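You operate a simulated robot arm through the tools that you are given. There is no shell and no other tool. Be economical: measure what you need, move in short steps, check, and stop when the job is done.

You run a simulated two-armed robot. Do the job below in one go: nothing can be reset, and whatever is moved stays where it is left.

TASK
Take the cap off the bottle labelled "Sample A" on the top of the tinting bench and lay it down there.

The check looks at the end state, three seconds after you hand in, the way a careful person would. Anything else that was tipped, shoved, dropped, spilled or broken makes it a failure. Lids that push on must go on centred and level and be pressed home; caps that screw on are set level and turned clockwise until they are tight.

THE ROBOT
Two 7-joint arms with two-finger parallel grippers on one trunk, on a base that drives. Base frame: it is fixed to the floor where the robot stands at the start and does not move with it; the origin is under the middle of the robot, x ahead of it, y to its left, z up; the surface under the hand at the start is at about z = 0.85. Units: m, rad, N and s.
The left shoulder is at the start at [0.08, 0.131, 0.947], the right one opposite. With the tool pointing down near the work surface each hand reaches from about 0.4 to 0.86 m from the robot's upright axis, wherever it stands, measured 20 degrees to its own side. Payload 1.57 kg a hand.
Tool frame (each hand has its own): the origin (TCP) lies between the finger pads and is the grasp point; the fingertips stand 0.03 m ahead of it; z points along the fingers, y is the line along which they close. Largest opening 0.11 m; finger width 0.024, thickness 0.012; the body of the gripper, 0.048 by 0.112 m, starts 0.078 m behind the TCP.
Orientation is that of the tool frame in the base frame, as a unit quaternion [w, x, y, z]. With the fingers straight down and closing along the base's y, the tool's x points along the base's -x, its y along +y and its z along -z.

THE INTERFACE
- The arms move only by the tool nudge_tool. It takes "left_targets", "right_targets" or both (then of equal length, played together; a hand with none holds still); each is a list of rows, each an object (a shift or turn left out is 0, a gripper value left out holds the last) with "translation": the shift along the tool's x, y, z in units of 500 mm (1.0 is 500 mm), a list of three; "angular": the turn, a rotation vector about the tool's x, y, z in units of 120 degrees (1.0 is 120 degrees), a list of three; "fingers": the opening, from 0 (shut) to 1 (fully open). In form: [{"translation": [x, y, z], "angular": [wx, wy, wz], "fingers": fingers}, ...]. A call has 1 to 10 rows; each row is the pose to reach, as a shift and turn from the pose commanded when the call began, along the tool's axes at that moment. A call with a number of a shift or a turn outside -1 to 1 is refused whole. A row lasts 0.2 s, in which the tool goes at most 0.05 m and 0.15 rad; a call with a longer step from one row to the next is refused whole, and so is a gripper value outside its range. Where a pose cannot be reached the arm comes as near as it can. A force on the tool above 40 N (or 10 N above the force at the start of the call, whichever is more), or a blocked arm, ends the call early, and 0.2 s more pass. Each finger travels about 0.108 m/s and halts on what it meets, pressing with about 35 N; the grip force reading is that of the motor and also rises with nothing between the fingers. The clock runs only during rows and for 0.2 s after the last one: add rows that repeat a pose to give the fingers time. The reply holds the time, the measured pose of the TCP, the force on the tool along the base axes, the opening and the grip force, in the units named above and with some noise, with the torque about the TCP (base axes, N m) and any sound that the robot's microphone picked up.
- Cameras (640 x 400 px; columns grow to the right, rows downward): "scene" is now at [-0.0506, 0.0176, 1.4301]; the picture's right is [0.19, -0.98, 0.00], its down [-0.46, -0.09, -0.88] and it looks along [0.87, 0.16, -0.47] (base axes); focal length 256 px, centre (320, 200). "left" rides on the left gripper at [0.07, -0.016, -0.141] in its tool frame; the picture's right is [0.23, 0.97, 0.00], its down [-0.86, 0.20, -0.48] and it looks along [-0.47, 0.11, 0.88] (tool axes); focal length 222 px, centre (320, 200). "right" rides on the right gripper at [0.07, 0.016, -0.141] in its tool frame; the picture's right is [-0.23, 0.97, 0.00], its down [-0.86, -0.20, -0.48] and it looks along [-0.47, -0.11, 0.88] (tool axes); focal length 222 px, centre (320, 200). There is no depth. A picture from a camera that has moved, and an enlarged one, comes with that camera's place and axes in the base frame and with its lens.
- camera(camera): a new picture of that camera. No time passes.
- roll_base(legs): drives the robot by 1 to 6 legs, each [ahead, left, turn to the left] in m, m and rad, along the robot's own axes; the way and the turn of a leg run together, so that a leg with both is an arc; at most 1.5 m and 3.142 rad a leg. The arms and the cameras ride along, it lands a little off, and it stops where it bumps. It gives what a move gives.
- turn_head(pan, tilt): turns the head with the scene camera to pan (to the left, within 1.902 rad either way) and tilt (down, from -0.506 to 1.204), counted from straight ahead of the robot. It gives what a move gives.
- close_up(camera, box): a new picture of the part [left, top, right, bottom] of that camera's present view, enlarged. No time passes.
- close_job(): hands the job in; it is judged then, once.

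Go step by step. Nothing tells you exact positions but the pictures and the camera data: compare them with the known pose of the tool, close in by small moves and look again before you grip or let go. The budget is 120 turns and 108 pictures, counting those below and the enlarged ones. Unless the task says otherwise, let go and move clear before handing in, and close with one line.

The tools are called after "Request:" as name(argument=value, ...) on one line, values as JSON. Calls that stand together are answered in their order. nudge_tool: Moves the arms, as the interface text tells. Its arguments: {"type":"object","properties":{"left_targets":{"type":"array"},"right_targets":{"type":"array"}},"required":[]} The other tools are called the same way: roll_base (legs) drives the base; turn_head (pan, tilt) turns the head that bears the scene camera; camera (camera) takes a picture; close_up (camera, box) takes an enlarged picture of a part of a camera's view; close_job () hands the job in.

At the start:

```text
t: 0.0
left_eef_pos: [0.5573, 0.3207, 1.1592]
left_tool_rot: [0.0, 0.0, 1.0, 0.0]
left_contact_force: [0.5, -0.7, -0.5]
left_wrist_torque: [-0.02, 0.01, 0.02]
left_opening: 0.1098
left_finger_force: 0.0
right_eef_pos: [0.5504, -0.2126, 1.254]
right_tool_rot: [0.0, 0.0, 1.0, 0.0]
right_contact_force: [0.2, 0.6, -0.8]
right_wrist_torque: [0.02, -0.04, 0.0]
right_opening: 0.1101
right_finger_force: 0.0
robot x, y, heading: [-0.0023, 0.0006, 0.001]
head pan, tilt: [0.187, 0.49]
```

scene: 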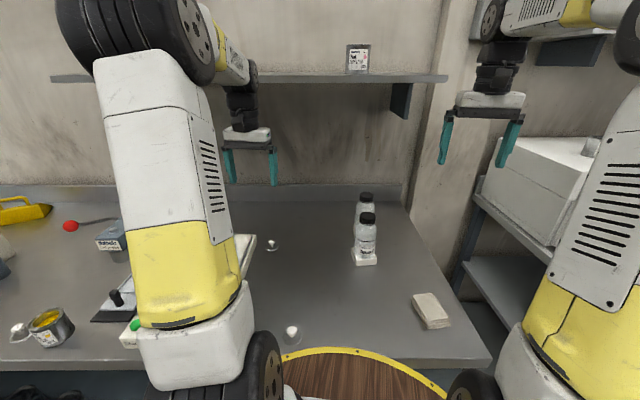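
right: 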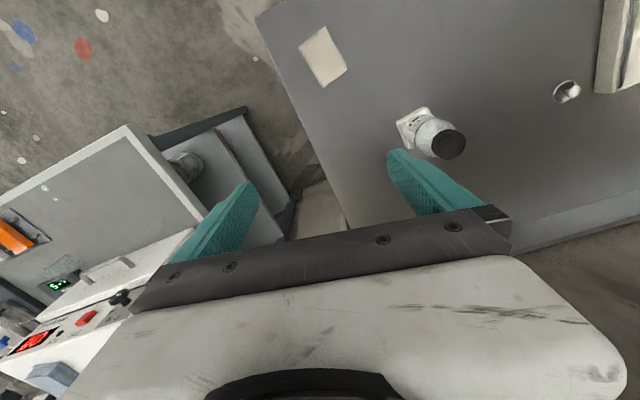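
left: 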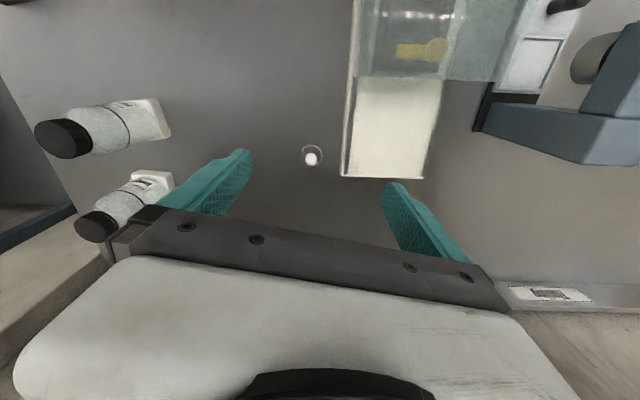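

I see two black-capped bottles standing one behind the other on the bench, right of centre. I need to read the labels, so I take close-ups.

Request:
close_up(camera="scene", box=[320, 170, 420, 280])

Request:
close_up(camera="left", box=[20, 80, 190, 250])

Request:
close_up(camera="scene", box=[0, 170, 320, 370])

```text
3.64 times, centred on (370, 225) of scene
camera zoom: at [-0.0506, 0.0176, 1.4301], right [0.19, -0.98, 0.0], down [-0.46, -0.09, -0.88], along [0.87, 0.16, -0.47], focal length 930 px, centre (138, 109)
```

zoom: 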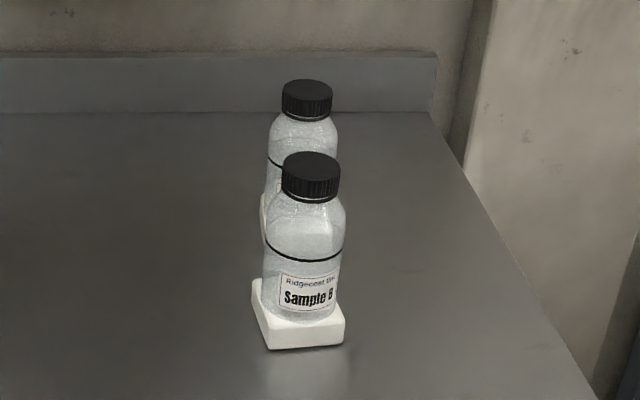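

```text
2.35 times, centred on (105, 165) of left
camera zoom: at [0.4882, 0.3028, 1.3], right [-0.23, 0.97, 0.0], down [0.86, 0.2, 0.48], along [0.47, 0.11, -0.88], focal length 523 px, centre (826, 282)
```

zoom: 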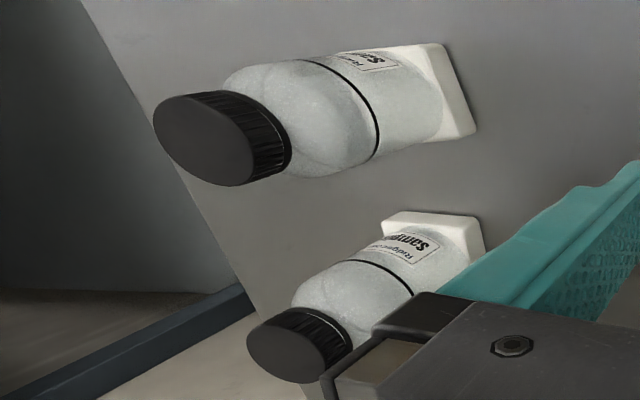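

```text
2.00 times, centred on (160, 270) of scene
camera zoom: at [-0.0506, 0.0176, 1.4301], right [0.19, -0.98, 0.0], down [-0.46, -0.09, -0.88], along [0.87, 0.16, -0.47], focal length 511 px, centre (640, 60)
```

zoom: 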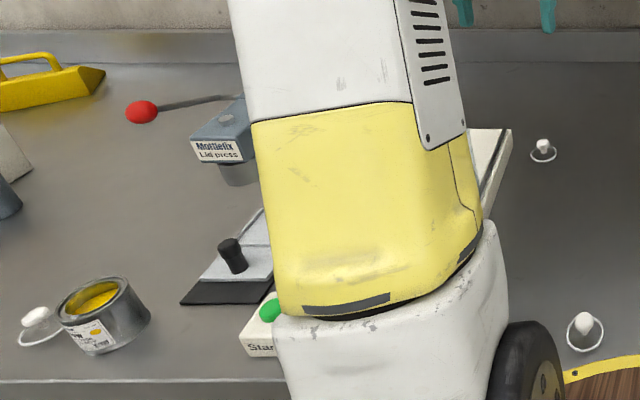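

The front bottle is "Sample B", at about (0.62, 0.01), cap top z≈1.03. The rear one is at about (0.75, 0.01) and I need to confirm its label.

Request:
close_up(camera="left", box=[110, 160, 160, 191])

Request:
close_up(camera="left", box=[100, 85, 150, 116])

Request:
close_up(camera="right", box=[380, 90, 480, 170])

```text
12.80 times, centred on (135, 176) of left
camera zoom: at [0.4882, 0.3028, 1.3], right [-0.23, 0.97, 0.0], down [0.86, 0.2, 0.48], along [0.47, 0.11, -0.88], focal length 2843 px, centre (2688, 514)
```

zoom: 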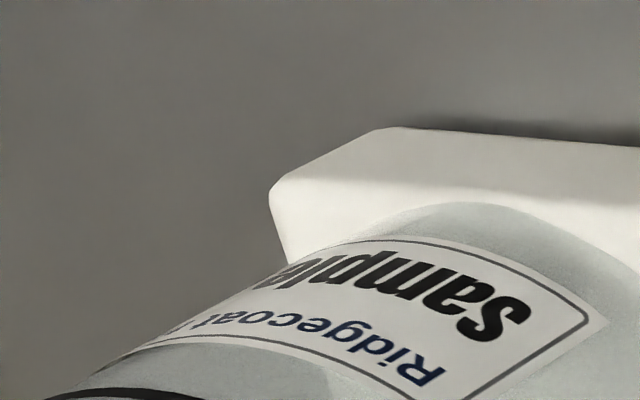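

```text
12.80 times, centred on (125, 100) of left
camera zoom: at [0.4882, 0.3028, 1.3], right [-0.23, 0.97, 0.0], down [0.86, 0.2, 0.48], along [0.47, 0.11, -0.88], focal length 2843 px, centre (2816, 1474)
```

zoom: 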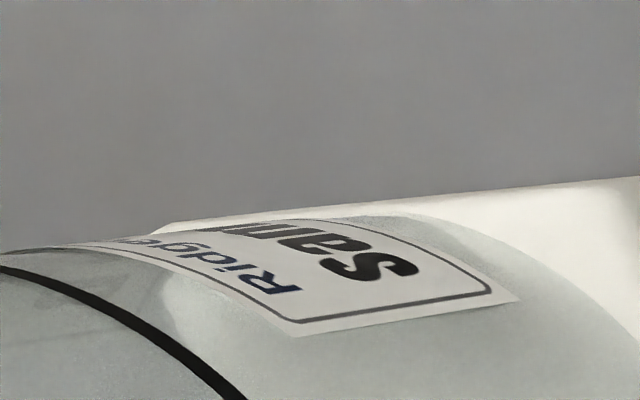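

```text
5.00 times, centred on (430, 130) of right
camera zoom: at [0.4808, -0.1966, 1.3945], right [0.23, 0.97, 0.0], down [0.86, -0.2, 0.48], along [0.47, -0.11, -0.88], focal length 1111 px, centre (-230, 550)
```

zoom: 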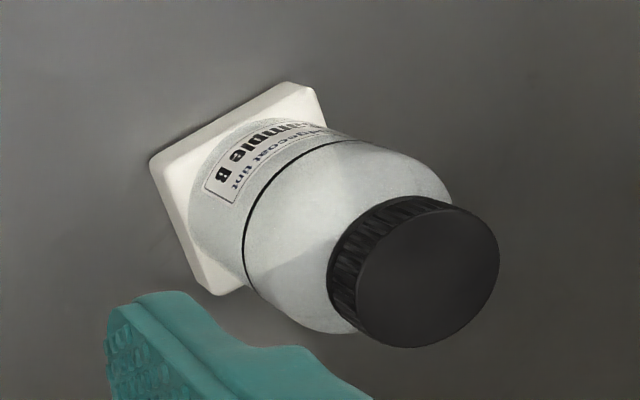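

The rear label starts "Sample" but its letter is hidden from here. I move the right hand a little to the right and down to read it.

Request:
nudge_tool(right_targets=[{"translation": [0, -0.08, 0.05]}, {"translation": [0, -0.16, 0.1]}, {"translation": [0, -0.16, 0.18]}, {"translation": [0, -0.16, 0.18]}])

Request:
camera(camera="right")

```text
t: 1.0
left_eef_pos: [0.5581, 0.3196, 1.1591]
left_tool_rot: [0.0, 0.0, 1.0, -0.001]
left_contact_force: [-0.2, 0.0, -0.3]
left_wrist_torque: [0.0, -0.01, 0.04]
left_opening: 0.11
left_finger_force: 0.0
right_eef_pos: [0.5528, -0.2916, 1.1639]
right_tool_rot: [0.001, 0.0, 1.0, 0.0]
right_contact_force: [-0.5, 0.1, -0.7]
right_wrist_torque: [-0.01, -0.02, 0.0]
right_opening: 0.1098
right_finger_force: 0.1
robot x, y, heading: [-0.0009, 0.0033, 0.0]
head pan, tilt: [0.187, 0.49]
```

```text
98 pictures are left
camera right: at [0.4833, -0.276, 1.3045], right [0.23, 0.97, 0.0], down [0.86, -0.2, 0.48], along [0.47, -0.11, -0.88], focal length 222 px, centre (320, 200)
```

right: 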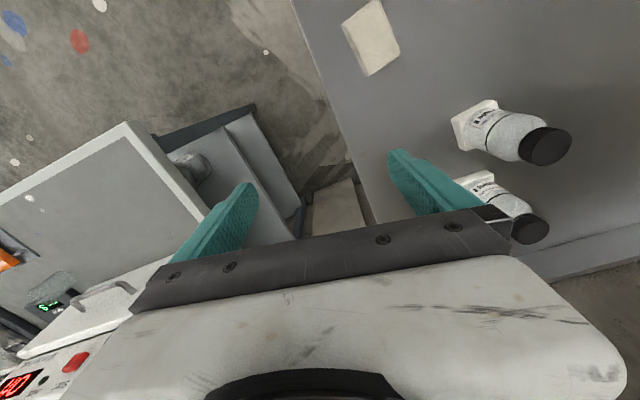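

Request:
close_up(camera="right", box=[450, 160, 560, 230])

Request:
close_up(camera="right", box=[460, 165, 510, 196])

```text
5.71 times, centred on (505, 195) of right
camera zoom: at [0.4833, -0.276, 1.3045], right [0.23, 0.97, 0.0], down [0.86, -0.2, 0.48], along [0.47, -0.11, -0.88], focal length 1269 px, centre (-737, 229)
```

zoom: 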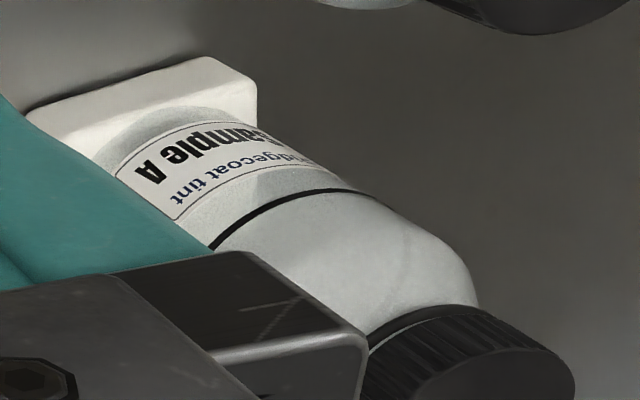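

```text
12.80 times, centred on (485, 180) of right
camera zoom: at [0.4833, -0.276, 1.3045], right [0.23, 0.97, 0.0], down [0.86, -0.2, 0.48], along [0.47, -0.11, -0.88], focal length 2843 px, centre (-1792, 450)
```

zoom: 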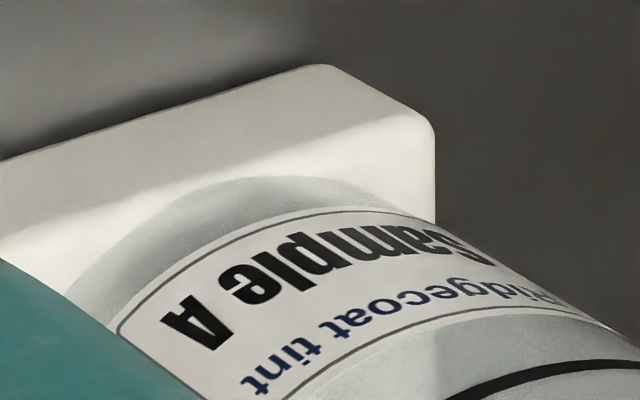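

The rear bottle is Sample A. I bring the right hand above its cap at a safe height and look again.

Request:
nudge_tool(right_targets=[{"translation": [-0.05, 0.075, 0]}, {"translation": [-0.1, 0.15, 0]}, {"translation": [-0.15, 0.225, 0]}, {"translation": [-0.2, 0.3, 0]}, {"translation": [-0.25, 0.375, 0]}, {"translation": [-0.3, 0.45, 0]}, {"translation": [-0.35, 0.525, 0]}, {"translation": [-0.4, 0.6, 0]}, {"translation": [-0.4, 0.6, 0]}])

Request:
camera(camera="right")

Request:
camera(camera="scene")

Request:
camera(camera="left")

```text
t: 3.0
left_eef_pos: [0.5541, 0.3152, 1.1624]
left_tool_rot: [0.002, 0.0, 1.0, 0.001]
left_contact_force: [0.2, 0.8, -0.1]
left_wrist_torque: [0.01, -0.01, -0.01]
left_opening: 0.1102
left_finger_force: 0.0
right_eef_pos: [0.7361, -0.007, 1.1638]
right_tool_rot: [0.003, 0.005, 1.0, 0.001]
right_contact_force: [0.7, 0.0, 0.7]
right_wrist_torque: [0.05, -0.03, -0.01]
right_opening: 0.1101
right_finger_force: 0.1
right hand out of reach, approached as far as the arm can: row 8, 9
robot x, y, heading: [0.0001, 0.0005, -0.003]
head pan, tilt: [0.187, 0.49]
```

```text
95 pictures are left
camera right: at [0.664, 0.0094, 1.3036], right [0.24, 0.97, 0.0], down [0.85, -0.21, 0.48], along [0.47, -0.11, -0.88], focal length 222 px, centre (320, 200)
```

right: 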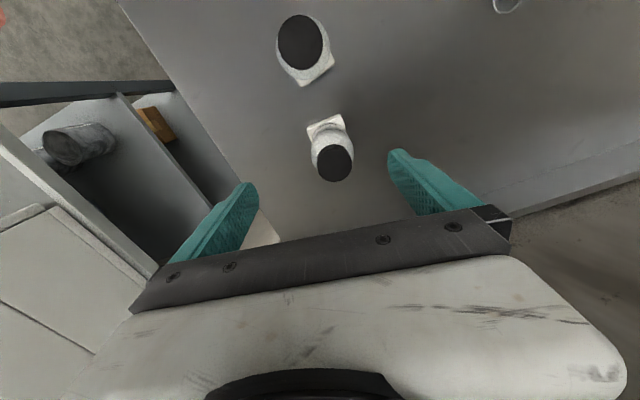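

```text
94 pictures are left
camera scene: at [-0.0557, 0.0127, 1.43], right [0.18, -0.98, 0.0], down [-0.46, -0.08, -0.88], along [0.87, 0.16, -0.47], focal length 256 px, centre (320, 200)
```

scene: 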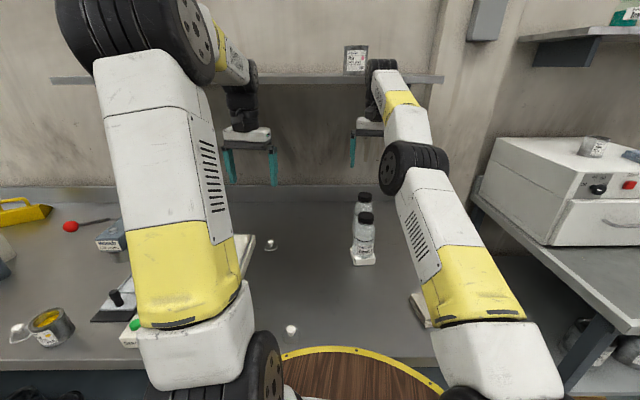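

```text
93 pictures are left
camera left: at [0.4841, 0.2973, 1.3026], right [-0.23, 0.97, 0.0], down [0.85, 0.2, 0.48], along [0.47, 0.11, -0.88], focal length 222 px, centre (320, 200)
```

left: 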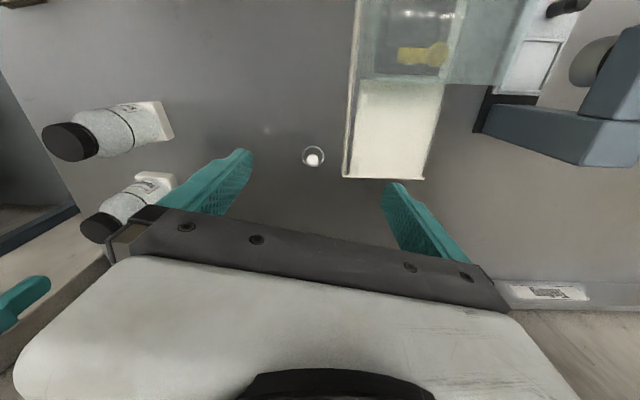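

Sample A's cap centre works out at (0.759, 0.006), top z≈1.034. The hand was at its reach limit up high, so I descend to just above the cap and check there.

Request:
nudge_tool(right_targets=[{"translation": [0, 0, 0.05]}, {"translation": [0, 0, 0.1]}, {"translation": [-0.02, 0.01, 0.14]}, {"translation": [-0.02, 0.01, 0.14]}])

Request:
camera(camera="right")

```text
t: 4.0
left_eef_pos: [0.5589, 0.3278, 1.159]
left_tool_rot: [0.0, -0.003, 1.0, 0.0]
left_contact_force: [0.6, -1.3, 0.8]
left_wrist_torque: [0.07, 0.03, 0.02]
left_opening: 0.1102
left_finger_force: 0.1
right_eef_pos: [0.7629, 0.0201, 1.0925]
right_tool_rot: [-0.002, -0.003, 1.0, 0.0]
right_contact_force: [0.1, -0.9, -1.2]
right_wrist_torque: [0.09, 0.04, 0.01]
right_opening: 0.1102
right_finger_force: 0.1
right hand out of reach, approached as far as the arm can: row 1, 2, 3, 4
robot x, y, heading: [0.0006, 0.0034, 0.006]
head pan, tilt: [0.187, 0.49]
```

```text
92 pictures are left
camera right: at [0.6939, 0.0354, 1.2323], right [0.22, 0.97, 0.0], down [0.86, -0.2, 0.47], along [0.46, -0.11, -0.88], focal length 222 px, centre (320, 200)
```

right: 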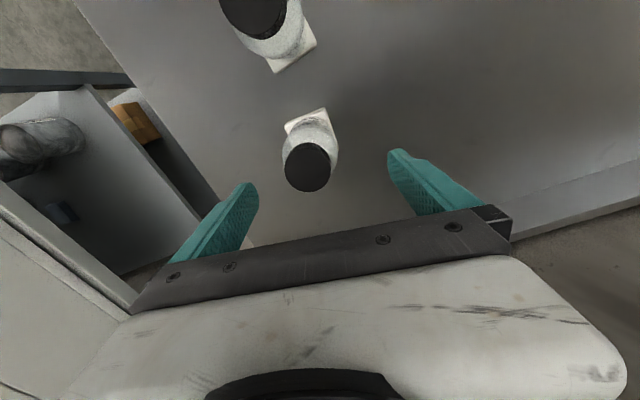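

The hand is still at the edge of its reach here. I check what's in front of the base before driving closer.

Request:
turn_head(pan=0.0, tilt=1.1)

Request:
camera(camera="scene")

```text
t: 5.0
left_eef_pos: [0.5568, 0.3205, 1.1587]
left_tool_rot: [0.001, -0.001, 1.0, 0.001]
left_contact_force: [0.3, 0.1, 0.6]
left_wrist_torque: [0.02, 0.02, -0.03]
left_opening: 0.1101
left_finger_force: 0.0
right_eef_pos: [0.7598, 0.0113, 1.0939]
right_tool_rot: [0.0, 0.0, 1.0, 0.0]
right_contact_force: [0.0, 0.2, 0.0]
right_wrist_torque: [0.02, 0.0, 0.02]
right_opening: 0.1097
right_finger_force: 0.1
robot x, y, heading: [-0.0017, 0.0029, 0.002]
head pan, tilt: [0.0, 1.1]
```

```text
91 pictures are left
camera scene: at [-0.077, 0.0006, 1.3817], right [0.0, -1.0, 0.0], down [-0.89, 0.0, -0.45], along [0.45, 0.0, -0.89], focal length 256 px, centre (320, 200)
```

scene: 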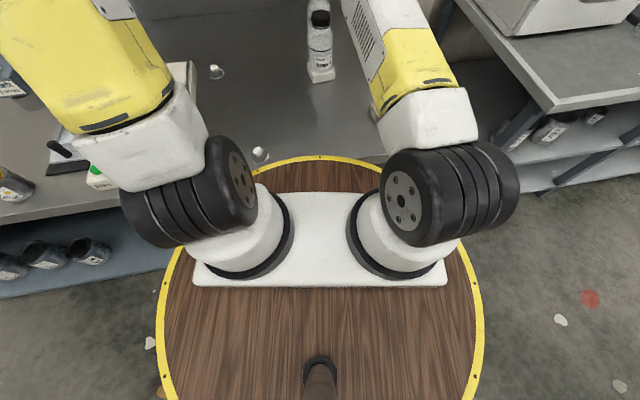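

The wooden disc is the robot's own round top and there is a loose item on the bench just ahead of it, so I won't drive. I retake the wrist view at the settled pose to centre on the cap.

Request:
close_up(camera="right", box=[240, 100, 400, 200])

Request:
turn_head(pan=0.0, tilt=0.5)

```text
4.00 times, centred on (320, 150) of right
camera zoom: at [0.6905, 0.0276, 1.2343], right [0.23, 0.97, 0.0], down [0.86, -0.2, 0.48], along [0.46, -0.11, -0.88], focal length 888 px, centre (320, 400)
```

zoom: 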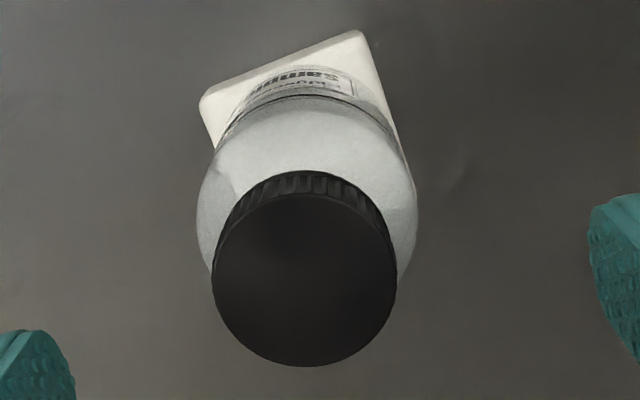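

```text
t: 6.0
left_eef_pos: [0.5568, 0.3195, 1.1589]
left_tool_rot: [0.0, -0.001, 1.0, 0.0]
left_contact_force: [0.5, 0.0, -0.1]
left_wrist_torque: [0.0, -0.03, -0.06]
left_opening: 0.1102
left_finger_force: 0.1
right_eef_pos: [0.7614, 0.012, 1.094]
right_tool_rot: [-0.001, 0.0, 1.0, 0.0]
right_contact_force: [-0.2, -0.6, -0.8]
right_wrist_torque: [-0.01, 0.01, 0.02]
right_opening: 0.11
right_finger_force: 0.0
robot x, y, heading: [-0.0033, -0.0041, -0.003]
head pan, tilt: [0.0, 0.499]
```

Cap centre is roughly (0.765, 0.006), diameter ≈0.044. I shift slightly and descend to tip level beside the cap (fingers wide open), then look.

Request:
nudge_tool(right_targets=[{"translation": [-0.007, -0.011, 0.0]}, {"translation": [-0.007, -0.011, 0.06]}, {"translation": [-0.007, -0.011, 0.06]}])

Request:
camera(camera="right")

Request:
camera(camera="scene")

Request:
close_up(camera="left", box=[0, 160, 200, 285])

```text
t: 6.8
left_eef_pos: [0.5575, 0.3213, 1.161]
left_tool_rot: [0.0, -0.001, 1.0, -0.001]
left_contact_force: [0.0, -0.6, -0.4]
left_wrist_torque: [0.03, -0.01, -0.01]
left_opening: 0.11
left_finger_force: 0.1
right_eef_pos: [0.7694, 0.0085, 1.0655]
right_tool_rot: [-0.001, 0.0, 1.0, 0.0]
right_contact_force: [-0.4, -0.1, 0.2]
right_wrist_torque: [-0.02, 0.05, 0.03]
right_opening: 0.1097
right_finger_force: 0.0
right hand out of reach, approached as far as the arm can: row 2, 3
robot x, y, heading: [0.0016, -0.0036, -0.002]
head pan, tilt: [0.0, 0.499]
```

```text
89 pictures are left
camera right: at [0.7003, 0.0247, 1.2071], right [0.23, 0.97, 0.0], down [0.86, -0.2, 0.48], along [0.46, -0.11, -0.88], focal length 222 px, centre (320, 200)
```

right: 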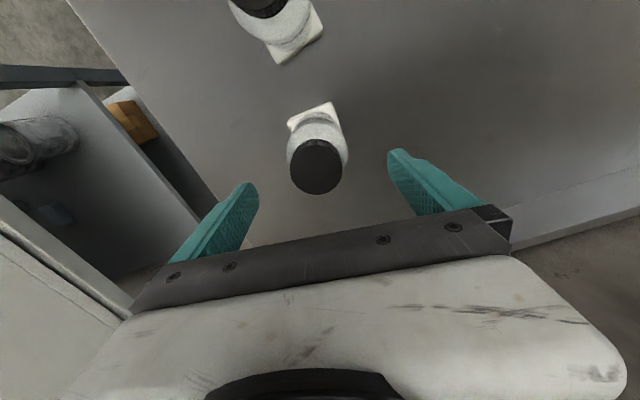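

```text
88 pictures are left
camera scene: at [-0.0491, 0.0007, 1.4293], right [0.0, -1.0, 0.0], down [-0.48, 0.0, -0.88], along [0.88, 0.0, -0.48], focal length 256 px, centre (320, 200)
```

scene: 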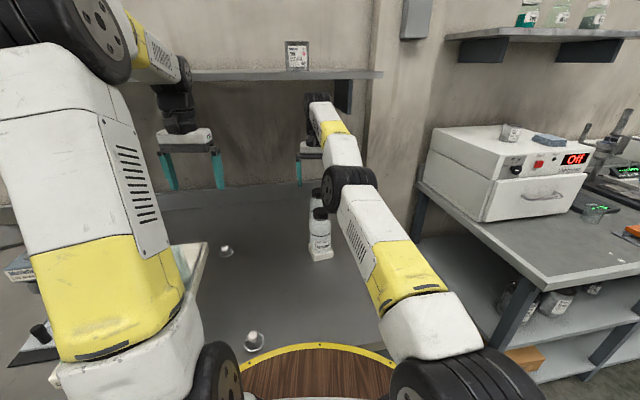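

```text
3.20 times, centred on (100, 222) of left
camera zoom: at [0.4882, 0.3029, 1.3], right [-0.23, 0.97, 0.0], down [0.86, 0.2, 0.48], along [0.47, 0.11, -0.88], focal length 711 px, centre (1024, 128)
```

zoom: 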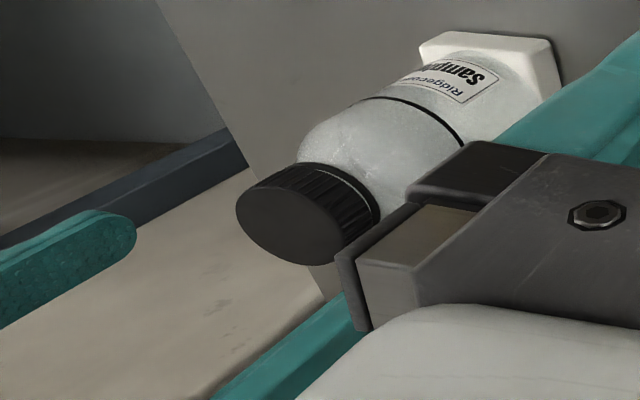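

Close-up to measure the cap relative to the tool axis.

Request:
close_up(camera="right", box=[240, 100, 400, 200])

```text
4.00 times, centred on (320, 150) of right
camera zoom: at [0.7003, 0.0247, 1.2071], right [0.23, 0.97, 0.0], down [0.86, -0.2, 0.48], along [0.46, -0.11, -0.88], focal length 888 px, centre (320, 400)
```

zoom: 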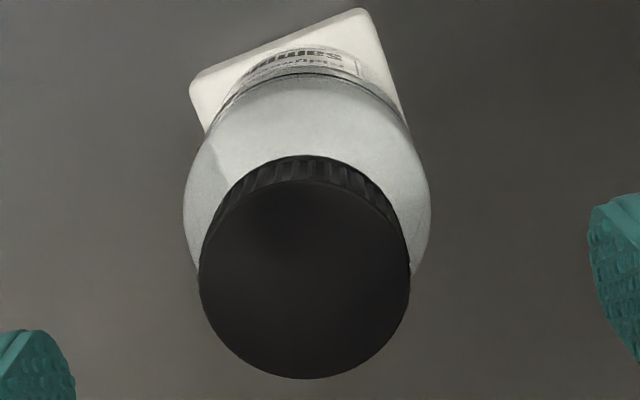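

Offset measured: the cap is about 6 mm nearer and 2 mm right of the tool axis. I correct, turn the wrist clockwise to wind up, then descend to z≈1.04.

Request:
nudge_tool(right_targets=[{"translation": [0.012, -0.005, 0.0]}, {"translation": [0.012, -0.005, 0.0], "angular": [0, 0, 0.07]}, {"translation": [0.012, -0.005, 0.0], "angular": [0, 0, 0.14]}, {"translation": [0.012, -0.005, 0.0], "angular": [0, 0, 0.21]}, {"translation": [0.012, -0.005, 0.0], "angular": [0, 0, 0.28]}, {"translation": [0.012, -0.005, 0.0], "angular": [0, 0, 0.35]}, {"translation": [0.012, -0.005, 0.0], "angular": [0, 0, 0.42]}, {"translation": [0.012, -0.005, 0.0], "angular": [0, 0, 0.49]}, {"translation": [0.012, -0.005, 0.05], "angular": [0, 0, 0.5]}, {"translation": [0.012, -0.005, 0.05], "angular": [0, 0, 0.5]}])

Request:
camera(camera="right")

Request:
camera(camera="left")

```text
t: 9.0
left_eef_pos: [0.5573, 0.3199, 1.1594]
left_tool_rot: [0.001, 0.0, 1.0, 0.0]
left_contact_force: [0.5, 0.0, -0.4]
left_wrist_torque: [-0.02, 0.0, -0.03]
left_opening: 0.1099
left_finger_force: 0.0
right_eef_pos: [0.7772, 0.0083, 1.0448]
right_tool_rot: [-0.001, 0.5, 0.866, 0.0]
right_contact_force: [-0.2, 0.3, 0.0]
right_wrist_torque: [0.01, 0.0, 0.0]
right_opening: 0.1101
right_finger_force: 0.0
right hand out of reach, approached as far as the arm can: row 1, 2, 3, 4, 5, 6, 7, 8, 9, 10
robot x, y, heading: [-0.0008, -0.0015, -0.001]
head pan, tilt: [0.0, 0.499]
```

```text
85 pictures are left
camera right: at [0.756, 0.0763, 1.1849], right [0.96, 0.29, 0.0], down [0.25, -0.84, 0.48], along [0.14, -0.46, -0.88], focal length 222 px, centre (320, 200)
```

right: 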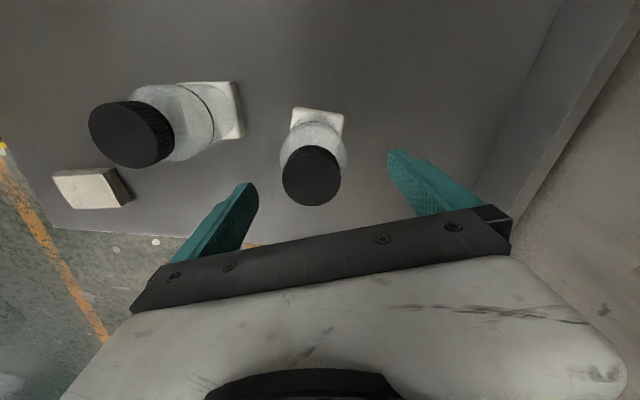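

```text
84 pictures are left
camera left: at [0.4883, 0.3029, 1.2999], right [-0.23, 0.97, 0.0], down [0.86, 0.2, 0.48], along [0.47, 0.11, -0.88], focal length 222 px, centre (320, 200)
```

left: 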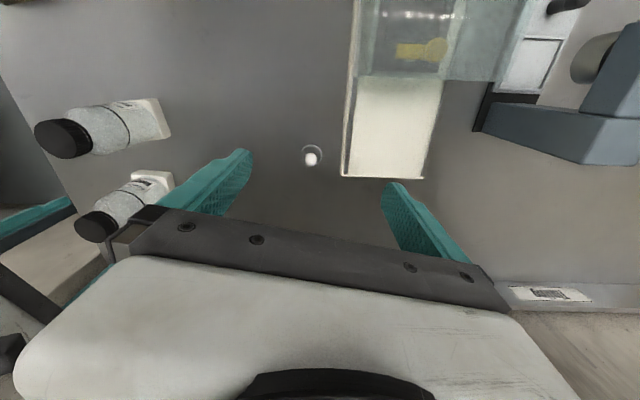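

The hand is being pushed off target by a joint limit at this bearing. Raising both hands and turning the base left about 20° should put the bottle in the right arm's comfortable zone.

Request:
nudge_tool(right_targets=[{"translation": [0, 0, -0.08]}, {"translation": [0, 0, -0.16]}, {"translation": [0, 0, -0.24], "angular": [0, 0, -0.07]}, {"translation": [0, 0, -0.28], "angular": [0, 0, -0.14]}, {"translation": [0, 0, -0.28], "angular": [0, 0, -0.21]}, {"translation": [0, 0, -0.28], "angular": [0, 0, -0.28]}, {"translation": [0, 0, -0.28], "angular": [0, 0, -0.35]}, {"translation": [0, 0, -0.28], "angular": [0, 0, -0.42]}, {"translation": [0, 0, -0.28], "angular": [0, 0, -0.49]}, {"translation": [0, 0, -0.28], "angular": [0, 0, -0.5]}], left_targets=[{"translation": [0, 0, -0.08]}, {"translation": [0, 0, -0.16]}, {"translation": [0, 0, -0.2]}, {"translation": [0, 0, -0.2]}, {"translation": [0, 0, -0.2]}, {"translation": [0, 0, -0.2]}, {"translation": [0, 0, -0.2]}, {"translation": [0, 0, -0.2]}, {"translation": [0, 0, -0.2]}, {"translation": [0, 0, -0.2]}])

```text
t: 11.4
left_eef_pos: [0.556, 0.3177, 1.2572]
left_tool_rot: [0.001, 0.0, 1.0, 0.0]
left_contact_force: [-0.2, -0.5, 0.2]
left_wrist_torque: [0.06, 0.0, -0.02]
left_opening: 0.1097
left_finger_force: 0.0
right_eef_pos: [0.733, -0.0006, 1.1014]
right_tool_rot: [-0.053, 0.001, 0.998, -0.017]
right_contact_force: [0.1, 0.1, -1.8]
right_wrist_torque: [-0.04, -0.05, 0.03]
right_opening: 0.1101
right_finger_force: 0.0
right hand out of reach, approached as far as the arm can: row 1, 2, 3, 4, 5, 6, 7, 8, 9, 10
robot x, y, heading: [-0.0011, -0.0029, 0.002]
head pan, tilt: [0.0, 0.499]
stopped in row 10 (right hand): the arm was blocked; the commanded pose is now the measured one
```

The arm stopped at its limit while rising at full stretch. I draw the hand back toward the robot, level it, then raise.

Request:
nudge_tool(right_targets=[{"translation": [0.06, 0, -0.02], "angular": [-0.008, -0.025, 0]}, {"translation": [0.14, 0, -0.06], "angular": [-0.016, -0.051, 0]}, {"translation": [0.2, 0, -0.12], "angular": [-0.016, -0.051, 0]}, {"translation": [0.26, 0, -0.2], "angular": [-0.016, -0.051, 0]}, {"translation": [0.3, 0, -0.28], "angular": [-0.016, -0.051, 0]}, {"translation": [0.3, 0, -0.28], "angular": [-0.016, -0.051, 0]}])

```text
t: 12.8
left_eef_pos: [0.5562, 0.3167, 1.258]
left_tool_rot: [0.0, 0.002, 1.0, 0.0]
left_contact_force: [-0.9, -0.5, -0.2]
left_wrist_torque: [-0.02, 0.02, -0.03]
left_opening: 0.11
left_finger_force: 0.0
right_eef_pos: [0.6, 0.0014, 1.2566]
right_tool_rot: [0.0, 0.002, 1.0, 0.001]
right_contact_force: [0.1, 0.3, -0.6]
right_wrist_torque: [-0.01, -0.03, 0.01]
right_opening: 0.1099
right_finger_force: 0.0
robot x, y, heading: [0.0004, -0.001, -0.004]
head pan, tilt: [0.0, 0.499]
```

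Clear now. I move the right hand to the right and turn the base left 0.4 rad.

Request:
nudge_tool(right_targets=[{"translation": [0, -0.1, 0]}, {"translation": [0, -0.2, 0]}, {"translation": [0, -0.3, 0]}, {"translation": [0, -0.4, 0]}, {"translation": [0, -0.42, 0]}, {"translation": [0, -0.42, 0]}])

Request:
roll_base(legs=[[0, 0, 0.4]])

Request:
turn_head(pan=-0.4, tilt=0.6)

Request:
camera(camera="scene")

Request:
camera(camera="right")

```text
t: 14.2
left_eef_pos: [0.5564, 0.3165, 1.2571]
left_tool_rot: [0.0, 0.001, 1.0, 0.0]
left_contact_force: [-0.4, -0.3, 0.5]
left_wrist_torque: [0.03, -0.01, -0.01]
left_opening: 0.11
left_finger_force: 0.1
right_eef_pos: [0.5964, -0.206, 1.2542]
right_tool_rot: [0.0, 0.002, 1.0, 0.001]
right_contact_force: [0.3, -0.2, 0.3]
right_wrist_torque: [-0.01, 0.04, 0.0]
right_opening: 0.1101
right_finger_force: 0.1
robot x, y, heading: [0.0004, -0.0005, -0.0]
head pan, tilt: [0.0, 0.499]
```

```text
t: 15.8
left_eef_pos: [0.3844, 0.5128, 1.2575]
left_tool_rot: [0.001, -0.201, 0.979, 0.0]
left_contact_force: [-0.1, -0.3, 0.5]
left_wrist_torque: [0.0, 0.02, -0.01]
left_opening: 0.1098
left_finger_force: 0.1
right_eef_pos: [0.6295, 0.0493, 1.2546]
right_tool_rot: [0.0, -0.2, 0.98, 0.001]
right_contact_force: [0.6, 0.4, -1.1]
right_wrist_torque: [-0.02, 0.01, 0.01]
right_opening: 0.1101
right_finger_force: 0.1
robot x, y, heading: [-0.0014, 0.0014, 0.406]
head pan, tilt: [0.0, 0.499]
```

```text
t: 16.7
left_eef_pos: [0.384, 0.5125, 1.2574]
left_tool_rot: [0.0, -0.202, 0.979, 0.0]
left_contact_force: [-0.6, -0.4, -1.0]
left_wrist_torque: [-0.03, 0.01, -0.03]
left_opening: 0.1102
left_finger_force: 0.0
right_eef_pos: [0.63, 0.049, 1.2539]
right_tool_rot: [-0.001, -0.2, 0.98, -0.001]
right_contact_force: [0.7, 0.4, 0.7]
right_wrist_torque: [-0.02, -0.01, -0.01]
right_opening: 0.11
right_finger_force: 0.1
robot x, y, heading: [-0.0034, -0.0049, 0.409]
head pan, tilt: [-0.4, 0.6]
```

```text
83 pictures are left
camera scene: at [-0.0419, -0.0544, 1.4203], right [0.01, -1.0, 0.0], down [-0.56, 0.0, -0.83], along [0.83, 0.01, -0.56], focal length 256 px, centre (320, 200)
```

scene: 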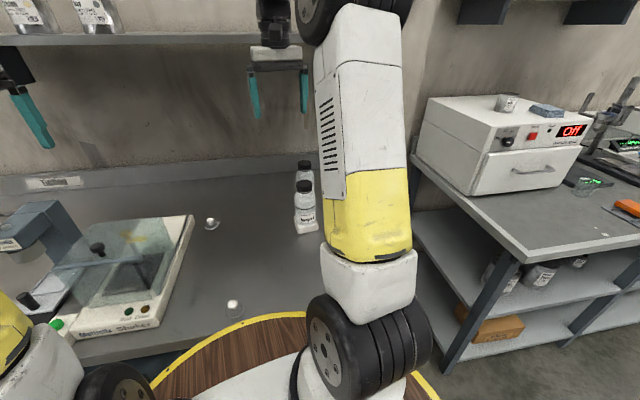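

```text
82 pictures are left
camera right: at [0.5589, 0.0367, 1.3946], right [-0.17, 0.98, 0.0], down [0.87, 0.15, 0.48], along [0.47, 0.08, -0.88], focal length 222 px, centre (320, 200)
```

right: 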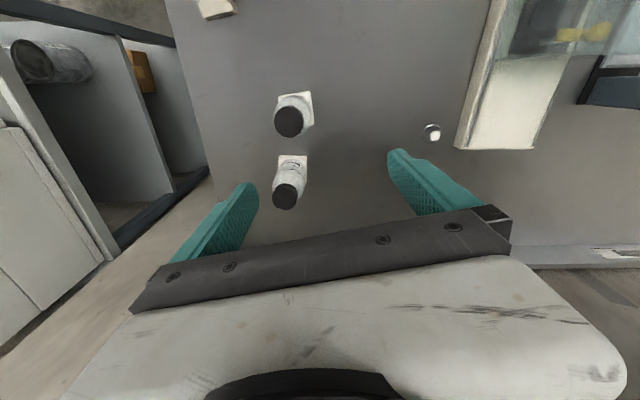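

The view is good and the arm isn't stretched. I move over the cap and down to z≈1.10.

Request:
nudge_tool(right_targets=[{"translation": [-0.06, -0.055, 0]}, {"translation": [-0.12, -0.11, 0]}, {"translation": [-0.18, -0.165, 0.05]}, {"translation": [-0.21, -0.187, 0.12]}, {"translation": [-0.21, -0.187, 0.21]}, {"translation": [-0.21, -0.187, 0.3]}, {"translation": [-0.21, -0.187, 0.3]}])

Request:
close_up(camera="right", box=[240, 100, 400, 200])

```text
t: 17.5
left_eef_pos: [0.3827, 0.5115, 1.2581]
left_tool_rot: [0.0, -0.201, 0.98, -0.001]
left_contact_force: [-0.2, -0.2, -0.2]
left_wrist_torque: [0.01, -0.05, -0.09]
left_opening: 0.1099
left_finger_force: 0.0
right_eef_pos: [0.7354, 0.0106, 1.2349]
right_tool_rot: [-0.002, -0.203, 0.979, 0.002]
right_contact_force: [-29.9, -3.5, -4.9]
right_wrist_torque: [0.5, -4.86, 0.05]
right_opening: 0.1099
right_finger_force: 0.1
robot x, y, heading: [0.0012, 0.0009, 0.404]
head pan, tilt: [-0.4, 0.6]
stopped in row 4 (right hand): the force on the tool passed its limit at 117 N (the readings are from after the stop); the commanded pose is now the measured one
```

```text
4.00 times, centred on (320, 150) of right
camera zoom: at [0.6662, -0.0039, 1.3753], right [-0.18, 0.98, 0.0], down [0.87, 0.16, 0.47], along [0.47, 0.09, -0.88], focal length 888 px, centre (320, 400)
```

zoom: 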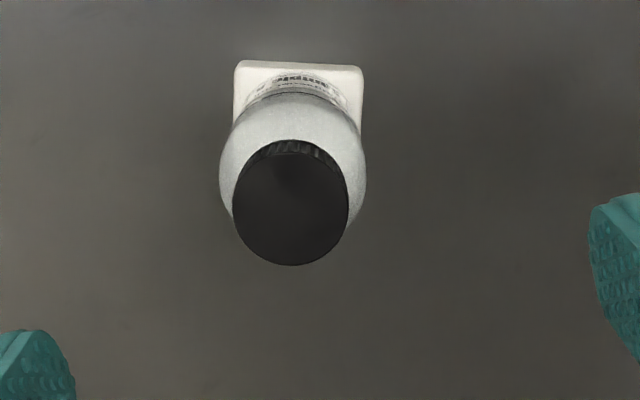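

The hand hit something ahead of it, likely the wall shelf's edge. I back off and look.

Request:
nudge_tool(right_targets=[{"translation": [0.05, 0, 0]}, {"translation": [0.1, 0, 0]}, {"translation": [0.1, 0, 0]}])

Request:
turn_head(pan=-0.4, tilt=0.1)

Request:
camera(camera="scene")

```text
t: 18.3
left_eef_pos: [0.3845, 0.5132, 1.2566]
left_tool_rot: [-0.001, -0.202, 0.979, -0.001]
left_contact_force: [0.8, -0.4, -0.8]
left_wrist_torque: [0.02, 0.07, -0.02]
left_opening: 0.1103
left_finger_force: 0.1
right_eef_pos: [0.6934, -0.0109, 1.2313]
right_tool_rot: [-0.002, -0.203, 0.979, 0.001]
right_contact_force: [-0.1, 0.8, 0.5]
right_wrist_torque: [0.0, 0.02, -0.02]
right_opening: 0.11
right_finger_force: 0.1
robot x, y, heading: [0.0024, 0.001, 0.409]
head pan, tilt: [-0.4, 0.6]
```

```text
t: 19.3
left_eef_pos: [0.3852, 0.5121, 1.2554]
left_tool_rot: [0.0, -0.2, 0.98, 0.0]
left_contact_force: [0.4, -0.8, 0.1]
left_wrist_torque: [0.04, 0.0, 0.0]
left_opening: 0.1098
left_finger_force: 0.1
right_eef_pos: [0.6954, -0.0111, 1.231]
right_tool_rot: [-0.002, -0.202, 0.979, 0.002]
right_contact_force: [-0.3, -0.4, 0.8]
right_wrist_torque: [0.01, -0.01, 0.0]
right_opening: 0.1101
right_finger_force: 0.2
robot x, y, heading: [-0.0041, -0.002, 0.404]
head pan, tilt: [-0.4, 0.099]
```

```text
80 pictures are left
camera scene: at [-0.0384, -0.0545, 1.4663], right [0.01, -1.0, 0.0], down [-0.1, 0.0, -0.99], along [0.99, 0.01, -0.1], focal length 256 px, centre (320, 200)
```

scene: 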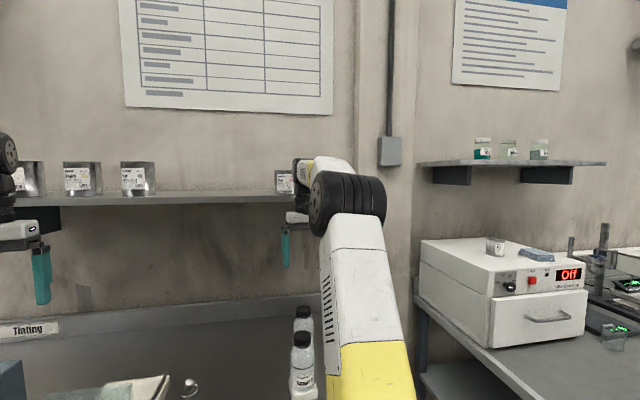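

The shelf (z≈1.4) blocks the wrist when the hand is high, so I must come in low, from the left, with fingers closing along x (which is also the wound-up clockwise pose). First I move left to open bench space, go down and begin turning.

Request:
nudge_tool(right_targets=[{"translation": [-0.015, 0.095, 0]}, {"translation": [-0.03, 0.19, 0]}, {"translation": [-0.046, 0.287, 0]}, {"translation": [-0.046, 0.287, 0.09], "angular": [0, 0, 0.07]}, {"translation": [-0.046, 0.287, 0.18], "angular": [0, 0, 0.14]}, {"translation": [-0.046, 0.287, 0.26], "angular": [0, 0, 0.21]}, {"translation": [-0.046, 0.287, 0.26], "angular": [0, 0, 0.28]}, {"translation": [-0.046, 0.287, 0.26], "angular": [0, 0, 0.35]}, {"translation": [-0.046, 0.287, 0.26], "angular": [0, 0, 0.42]}, {"translation": [-0.046, 0.287, 0.26], "angular": [0, 0, 0.49]}])

Request:
nudge_tool(right_targets=[{"angular": [0, 0, 0.07]}, {"angular": [0, 0, 0.14]}, {"angular": [0, 0, 0.21]}, {"angular": [0, 0, 0.28]}, {"angular": [0, 0, 0.35]}, {"angular": [0, 0, 0.42]}, {"angular": [0, 0, 0.455]}, {"angular": [0, 0, 0.455]}])

Request:
turn_head(pan=-0.3, tilt=0.6)

Request:
camera(camera="right")

Request:
camera(camera="scene")

```text
t: 21.5
left_eef_pos: [0.3847, 0.5122, 1.2561]
left_tool_rot: [-0.001, -0.201, 0.98, -0.001]
left_contact_force: [0.2, 0.0, 1.1]
left_wrist_torque: [-0.03, 0.02, 0.01]
left_opening: 0.1099
left_finger_force: 0.0
right_eef_pos: [0.6564, 0.1321, 1.1029]
right_tool_rot: [-0.003, 0.305, 0.952, 0.002]
right_contact_force: [1.1, -0.3, -0.5]
right_wrist_torque: [0.02, 0.01, -0.02]
right_opening: 0.11
right_finger_force: 0.0
robot x, y, heading: [-0.0038, 0.0021, 0.405]
head pan, tilt: [-0.4, 0.099]
```

```text
t: 23.3
left_eef_pos: [0.3849, 0.5113, 1.2571]
left_tool_rot: [0.0, -0.201, 0.98, 0.0]
left_contact_force: [-0.4, 0.5, 0.3]
left_wrist_torque: [0.0, 0.0, -0.03]
left_opening: 0.1099
left_finger_force: 0.0
right_eef_pos: [0.6545, 0.1314, 1.1029]
right_tool_rot: [-0.002, 0.707, 0.707, -0.001]
right_contact_force: [-0.1, 0.1, 0.0]
right_wrist_torque: [-0.02, -0.01, 0.02]
right_opening: 0.1099
right_finger_force: 0.1
robot x, y, heading: [-0.0028, -0.0003, 0.412]
head pan, tilt: [-0.4, 0.099]
```

```text
t: 24.2
left_eef_pos: [0.3848, 0.5115, 1.2569]
left_tool_rot: [-0.001, -0.202, 0.979, 0.0]
left_contact_force: [-0.7, 0.3, 0.6]
left_wrist_torque: [-0.02, 0.0, -0.03]
left_opening: 0.1101
left_finger_force: 0.0
right_eef_pos: [0.656, 0.1305, 1.1021]
right_tool_rot: [-0.003, 0.706, 0.708, 0.0]
right_contact_force: [0.0, -0.1, -0.2]
right_wrist_torque: [-0.01, 0.01, 0.0]
right_opening: 0.1102
right_finger_force: 0.1
robot x, y, heading: [-0.0005, -0.0046, 0.407]
head pan, tilt: [-0.3, 0.6]
```

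```text
79 pictures are left
camera right: at [0.6722, 0.2, 1.2436], right [0.97, -0.23, -0.01], down [-0.2, -0.86, 0.48], along [-0.11, -0.46, -0.88], focal length 222 px, centre (320, 200)
```

right: 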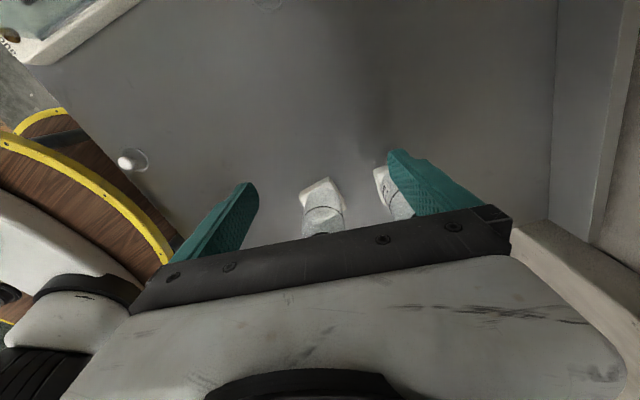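

```text
78 pictures are left
camera scene: at [-0.0425, -0.0457, 1.4203], right [0.11, -0.99, 0.0], down [-0.56, -0.06, -0.83], along [0.82, 0.09, -0.56], focal length 256 px, centre (320, 200)
```

scene: 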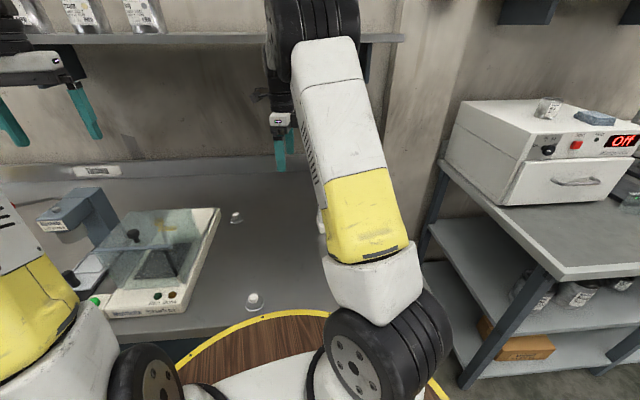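

The hand is at (0.655, 0.131, 1.10) with fingers closing along x. I lower to 1.06 first, then go forward to x≈0.763 and look.

Request:
nudge_tool(right_targets=[{"translation": [0, 0, 0.08]}, {"translation": [0, 0.05, 0.08]}, {"translation": [0, 0.1, 0.08]}, {"translation": [0, 0.15, 0.08]}, {"translation": [0, 0.2, 0.08]}, {"translation": [0, 0.214, 0.08]}, {"translation": [0, 0.214, 0.08]}])

Request:
camera(camera="right")

```text
t: 25.8
left_eef_pos: [0.3856, 0.5128, 1.2569]
left_tool_rot: [-0.001, -0.202, 0.979, 0.0]
left_contact_force: [-0.4, -0.4, -1.1]
left_wrist_torque: [-0.01, -0.01, 0.02]
left_opening: 0.1099
left_finger_force: 0.1
right_eef_pos: [0.7643, 0.1323, 1.0655]
right_tool_rot: [-0.003, 0.706, 0.708, -0.001]
right_contact_force: [0.6, 0.1, 0.0]
right_wrist_torque: [-0.01, -0.02, -0.02]
right_opening: 0.11
right_finger_force: 0.1
robot x, y, heading: [0.0, 0.0011, 0.407]
head pan, tilt: [-0.3, 0.6]
```

```text
77 pictures are left
camera right: at [0.7803, 0.2013, 1.2054], right [0.97, -0.23, -0.01], down [-0.2, -0.86, 0.48], along [-0.11, -0.46, -0.88], focal length 222 px, centre (320, 200)
```

right: 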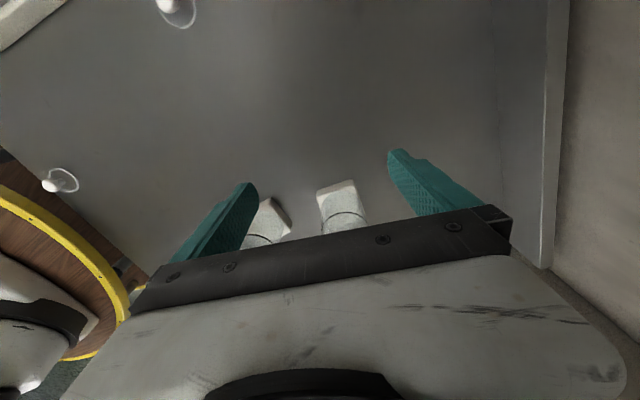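

No contact. I advance 8 cm toward the cap at this height and look.

Request:
nudge_tool(right_targets=[{"translation": [-0.08, 0, 0]}, {"translation": [-0.16, 0, 0]}, {"translation": [-0.16, 0, 0]}])

Request:
camera(camera="right")

```text
t: 26.6
left_eef_pos: [0.385, 0.512, 1.2578]
left_tool_rot: [-0.001, -0.202, 0.979, 0.0]
left_contact_force: [0.8, -0.6, -1.1]
left_wrist_torque: [0.0, 0.01, -0.03]
left_opening: 0.1102
left_finger_force: 0.1
right_eef_pos: [0.7638, 0.0475, 1.0657]
right_tool_rot: [-0.002, 0.706, 0.708, 0.0]
right_contact_force: [0.7, 0.4, 0.2]
right_wrist_torque: [-0.01, 0.01, -0.01]
right_opening: 0.1099
right_finger_force: 0.0
robot x, y, heading: [-0.0026, -0.001, 0.406]
head pan, tilt: [-0.3, 0.6]
```

```text
76 pictures are left
camera right: at [0.7802, 0.1174, 1.2056], right [0.97, -0.23, -0.01], down [-0.2, -0.86, 0.48], along [-0.11, -0.46, -0.88], focal length 222 px, centre (320, 200)
```

right: 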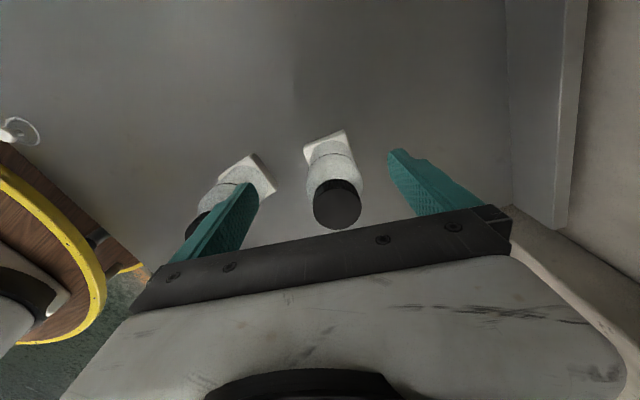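

Cap now measures near (0.77, 0.015). I close most of the remaining gap and re-measure on the tool axis.

Request:
nudge_tool(right_targets=[{"translation": [-0.06, 0.01, 0]}, {"translation": [-0.06, 0.01, 0]}])

Request:
close_up(camera="right", box=[240, 125, 400, 225])

```text
t: 27.2
left_eef_pos: [0.3848, 0.5121, 1.2578]
left_tool_rot: [-0.001, -0.201, 0.98, 0.0]
left_contact_force: [0.3, -0.5, 1.2]
left_wrist_torque: [0.01, 0.03, -0.03]
left_opening: 0.11
left_finger_force: 0.1
right_eef_pos: [0.7688, 0.0195, 1.0627]
right_tool_rot: [-0.003, 0.706, 0.708, -0.001]
right_contact_force: [-0.2, -0.2, 1.5]
right_wrist_torque: [-0.01, 0.0, 0.0]
right_opening: 0.11
right_finger_force: 0.1
robot x, y, heading: [0.0003, -0.0051, 0.405]
head pan, tilt: [-0.3, 0.6]
```

```text
4.00 times, centred on (320, 175) of right
camera zoom: at [0.7866, 0.089, 1.204], right [0.97, -0.23, -0.01], down [-0.2, -0.86, 0.48], along [-0.11, -0.46, -0.88], focal length 888 px, centre (320, 300)
```

zoom: 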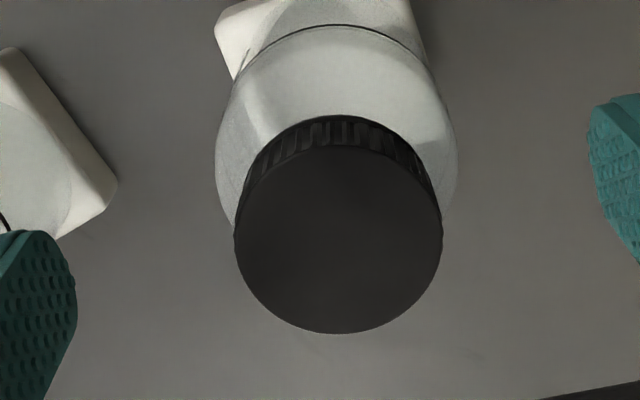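

The cap is 6 mm further along −y and 2 mm along +x. I correct, lower to z≈1.04, and part-close the fingers for a check.

Request:
nudge_tool(right_targets=[{"translation": [-0.0126, 0.0036, 0]}, {"translation": [-0.0126, 0.0036, 0.044], "fingers": 0.6}, {"translation": [-0.0126, 0.0036, 0.044], "fingers": 0.55}, {"translation": [-0.0126, 0.0036, 0.044], "fingers": 0.55}])

Request:
close_up(camera="right", box=[220, 100, 420, 225])

Request:
close_up(camera="scene", box=[240, 60, 400, 260])

```text
t: 28.2
left_eef_pos: [0.3855, 0.5123, 1.2573]
left_tool_rot: [-0.001, -0.201, 0.98, 0.0]
left_contact_force: [0.2, 0.2, 0.7]
left_wrist_torque: [0.0, 0.02, 0.03]
left_opening: 0.1102
left_finger_force: 0.1
right_eef_pos: [0.7705, 0.0138, 1.0425]
right_tool_rot: [-0.004, 0.707, 0.707, -0.001]
right_contact_force: [-0.2, -0.3, 0.5]
right_wrist_torque: [-0.04, 0.03, -0.01]
right_opening: 0.0605
right_finger_force: 0.2
robot x, y, heading: [-0.003, -0.0021, 0.406]
head pan, tilt: [-0.3, 0.6]
```

```text
3.20 times, centred on (320, 162) of right
camera zoom: at [0.7869, 0.0826, 1.1828], right [0.97, -0.23, -0.01], down [-0.2, -0.86, 0.48], along [-0.11, -0.46, -0.88], focal length 711 px, centre (320, 320)
```

zoom: 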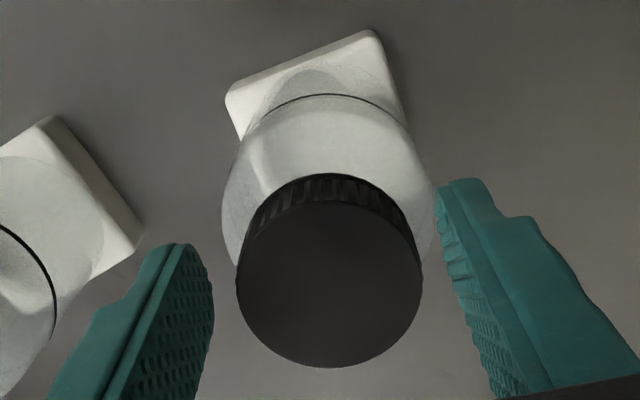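

```text
2.00 times, centred on (320, 160) of scene
camera zoom: at [-0.0425, -0.0457, 1.4202], right [0.11, -0.99, 0.0], down [-0.56, -0.06, -0.82], along [0.82, 0.09, -0.57], focal length 511 px, centre (320, 280)
```

zoom: 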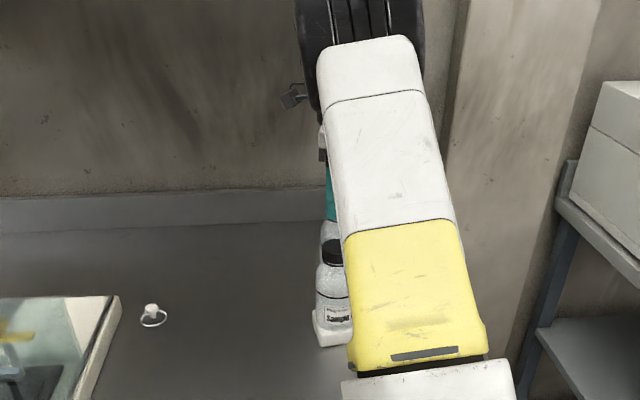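

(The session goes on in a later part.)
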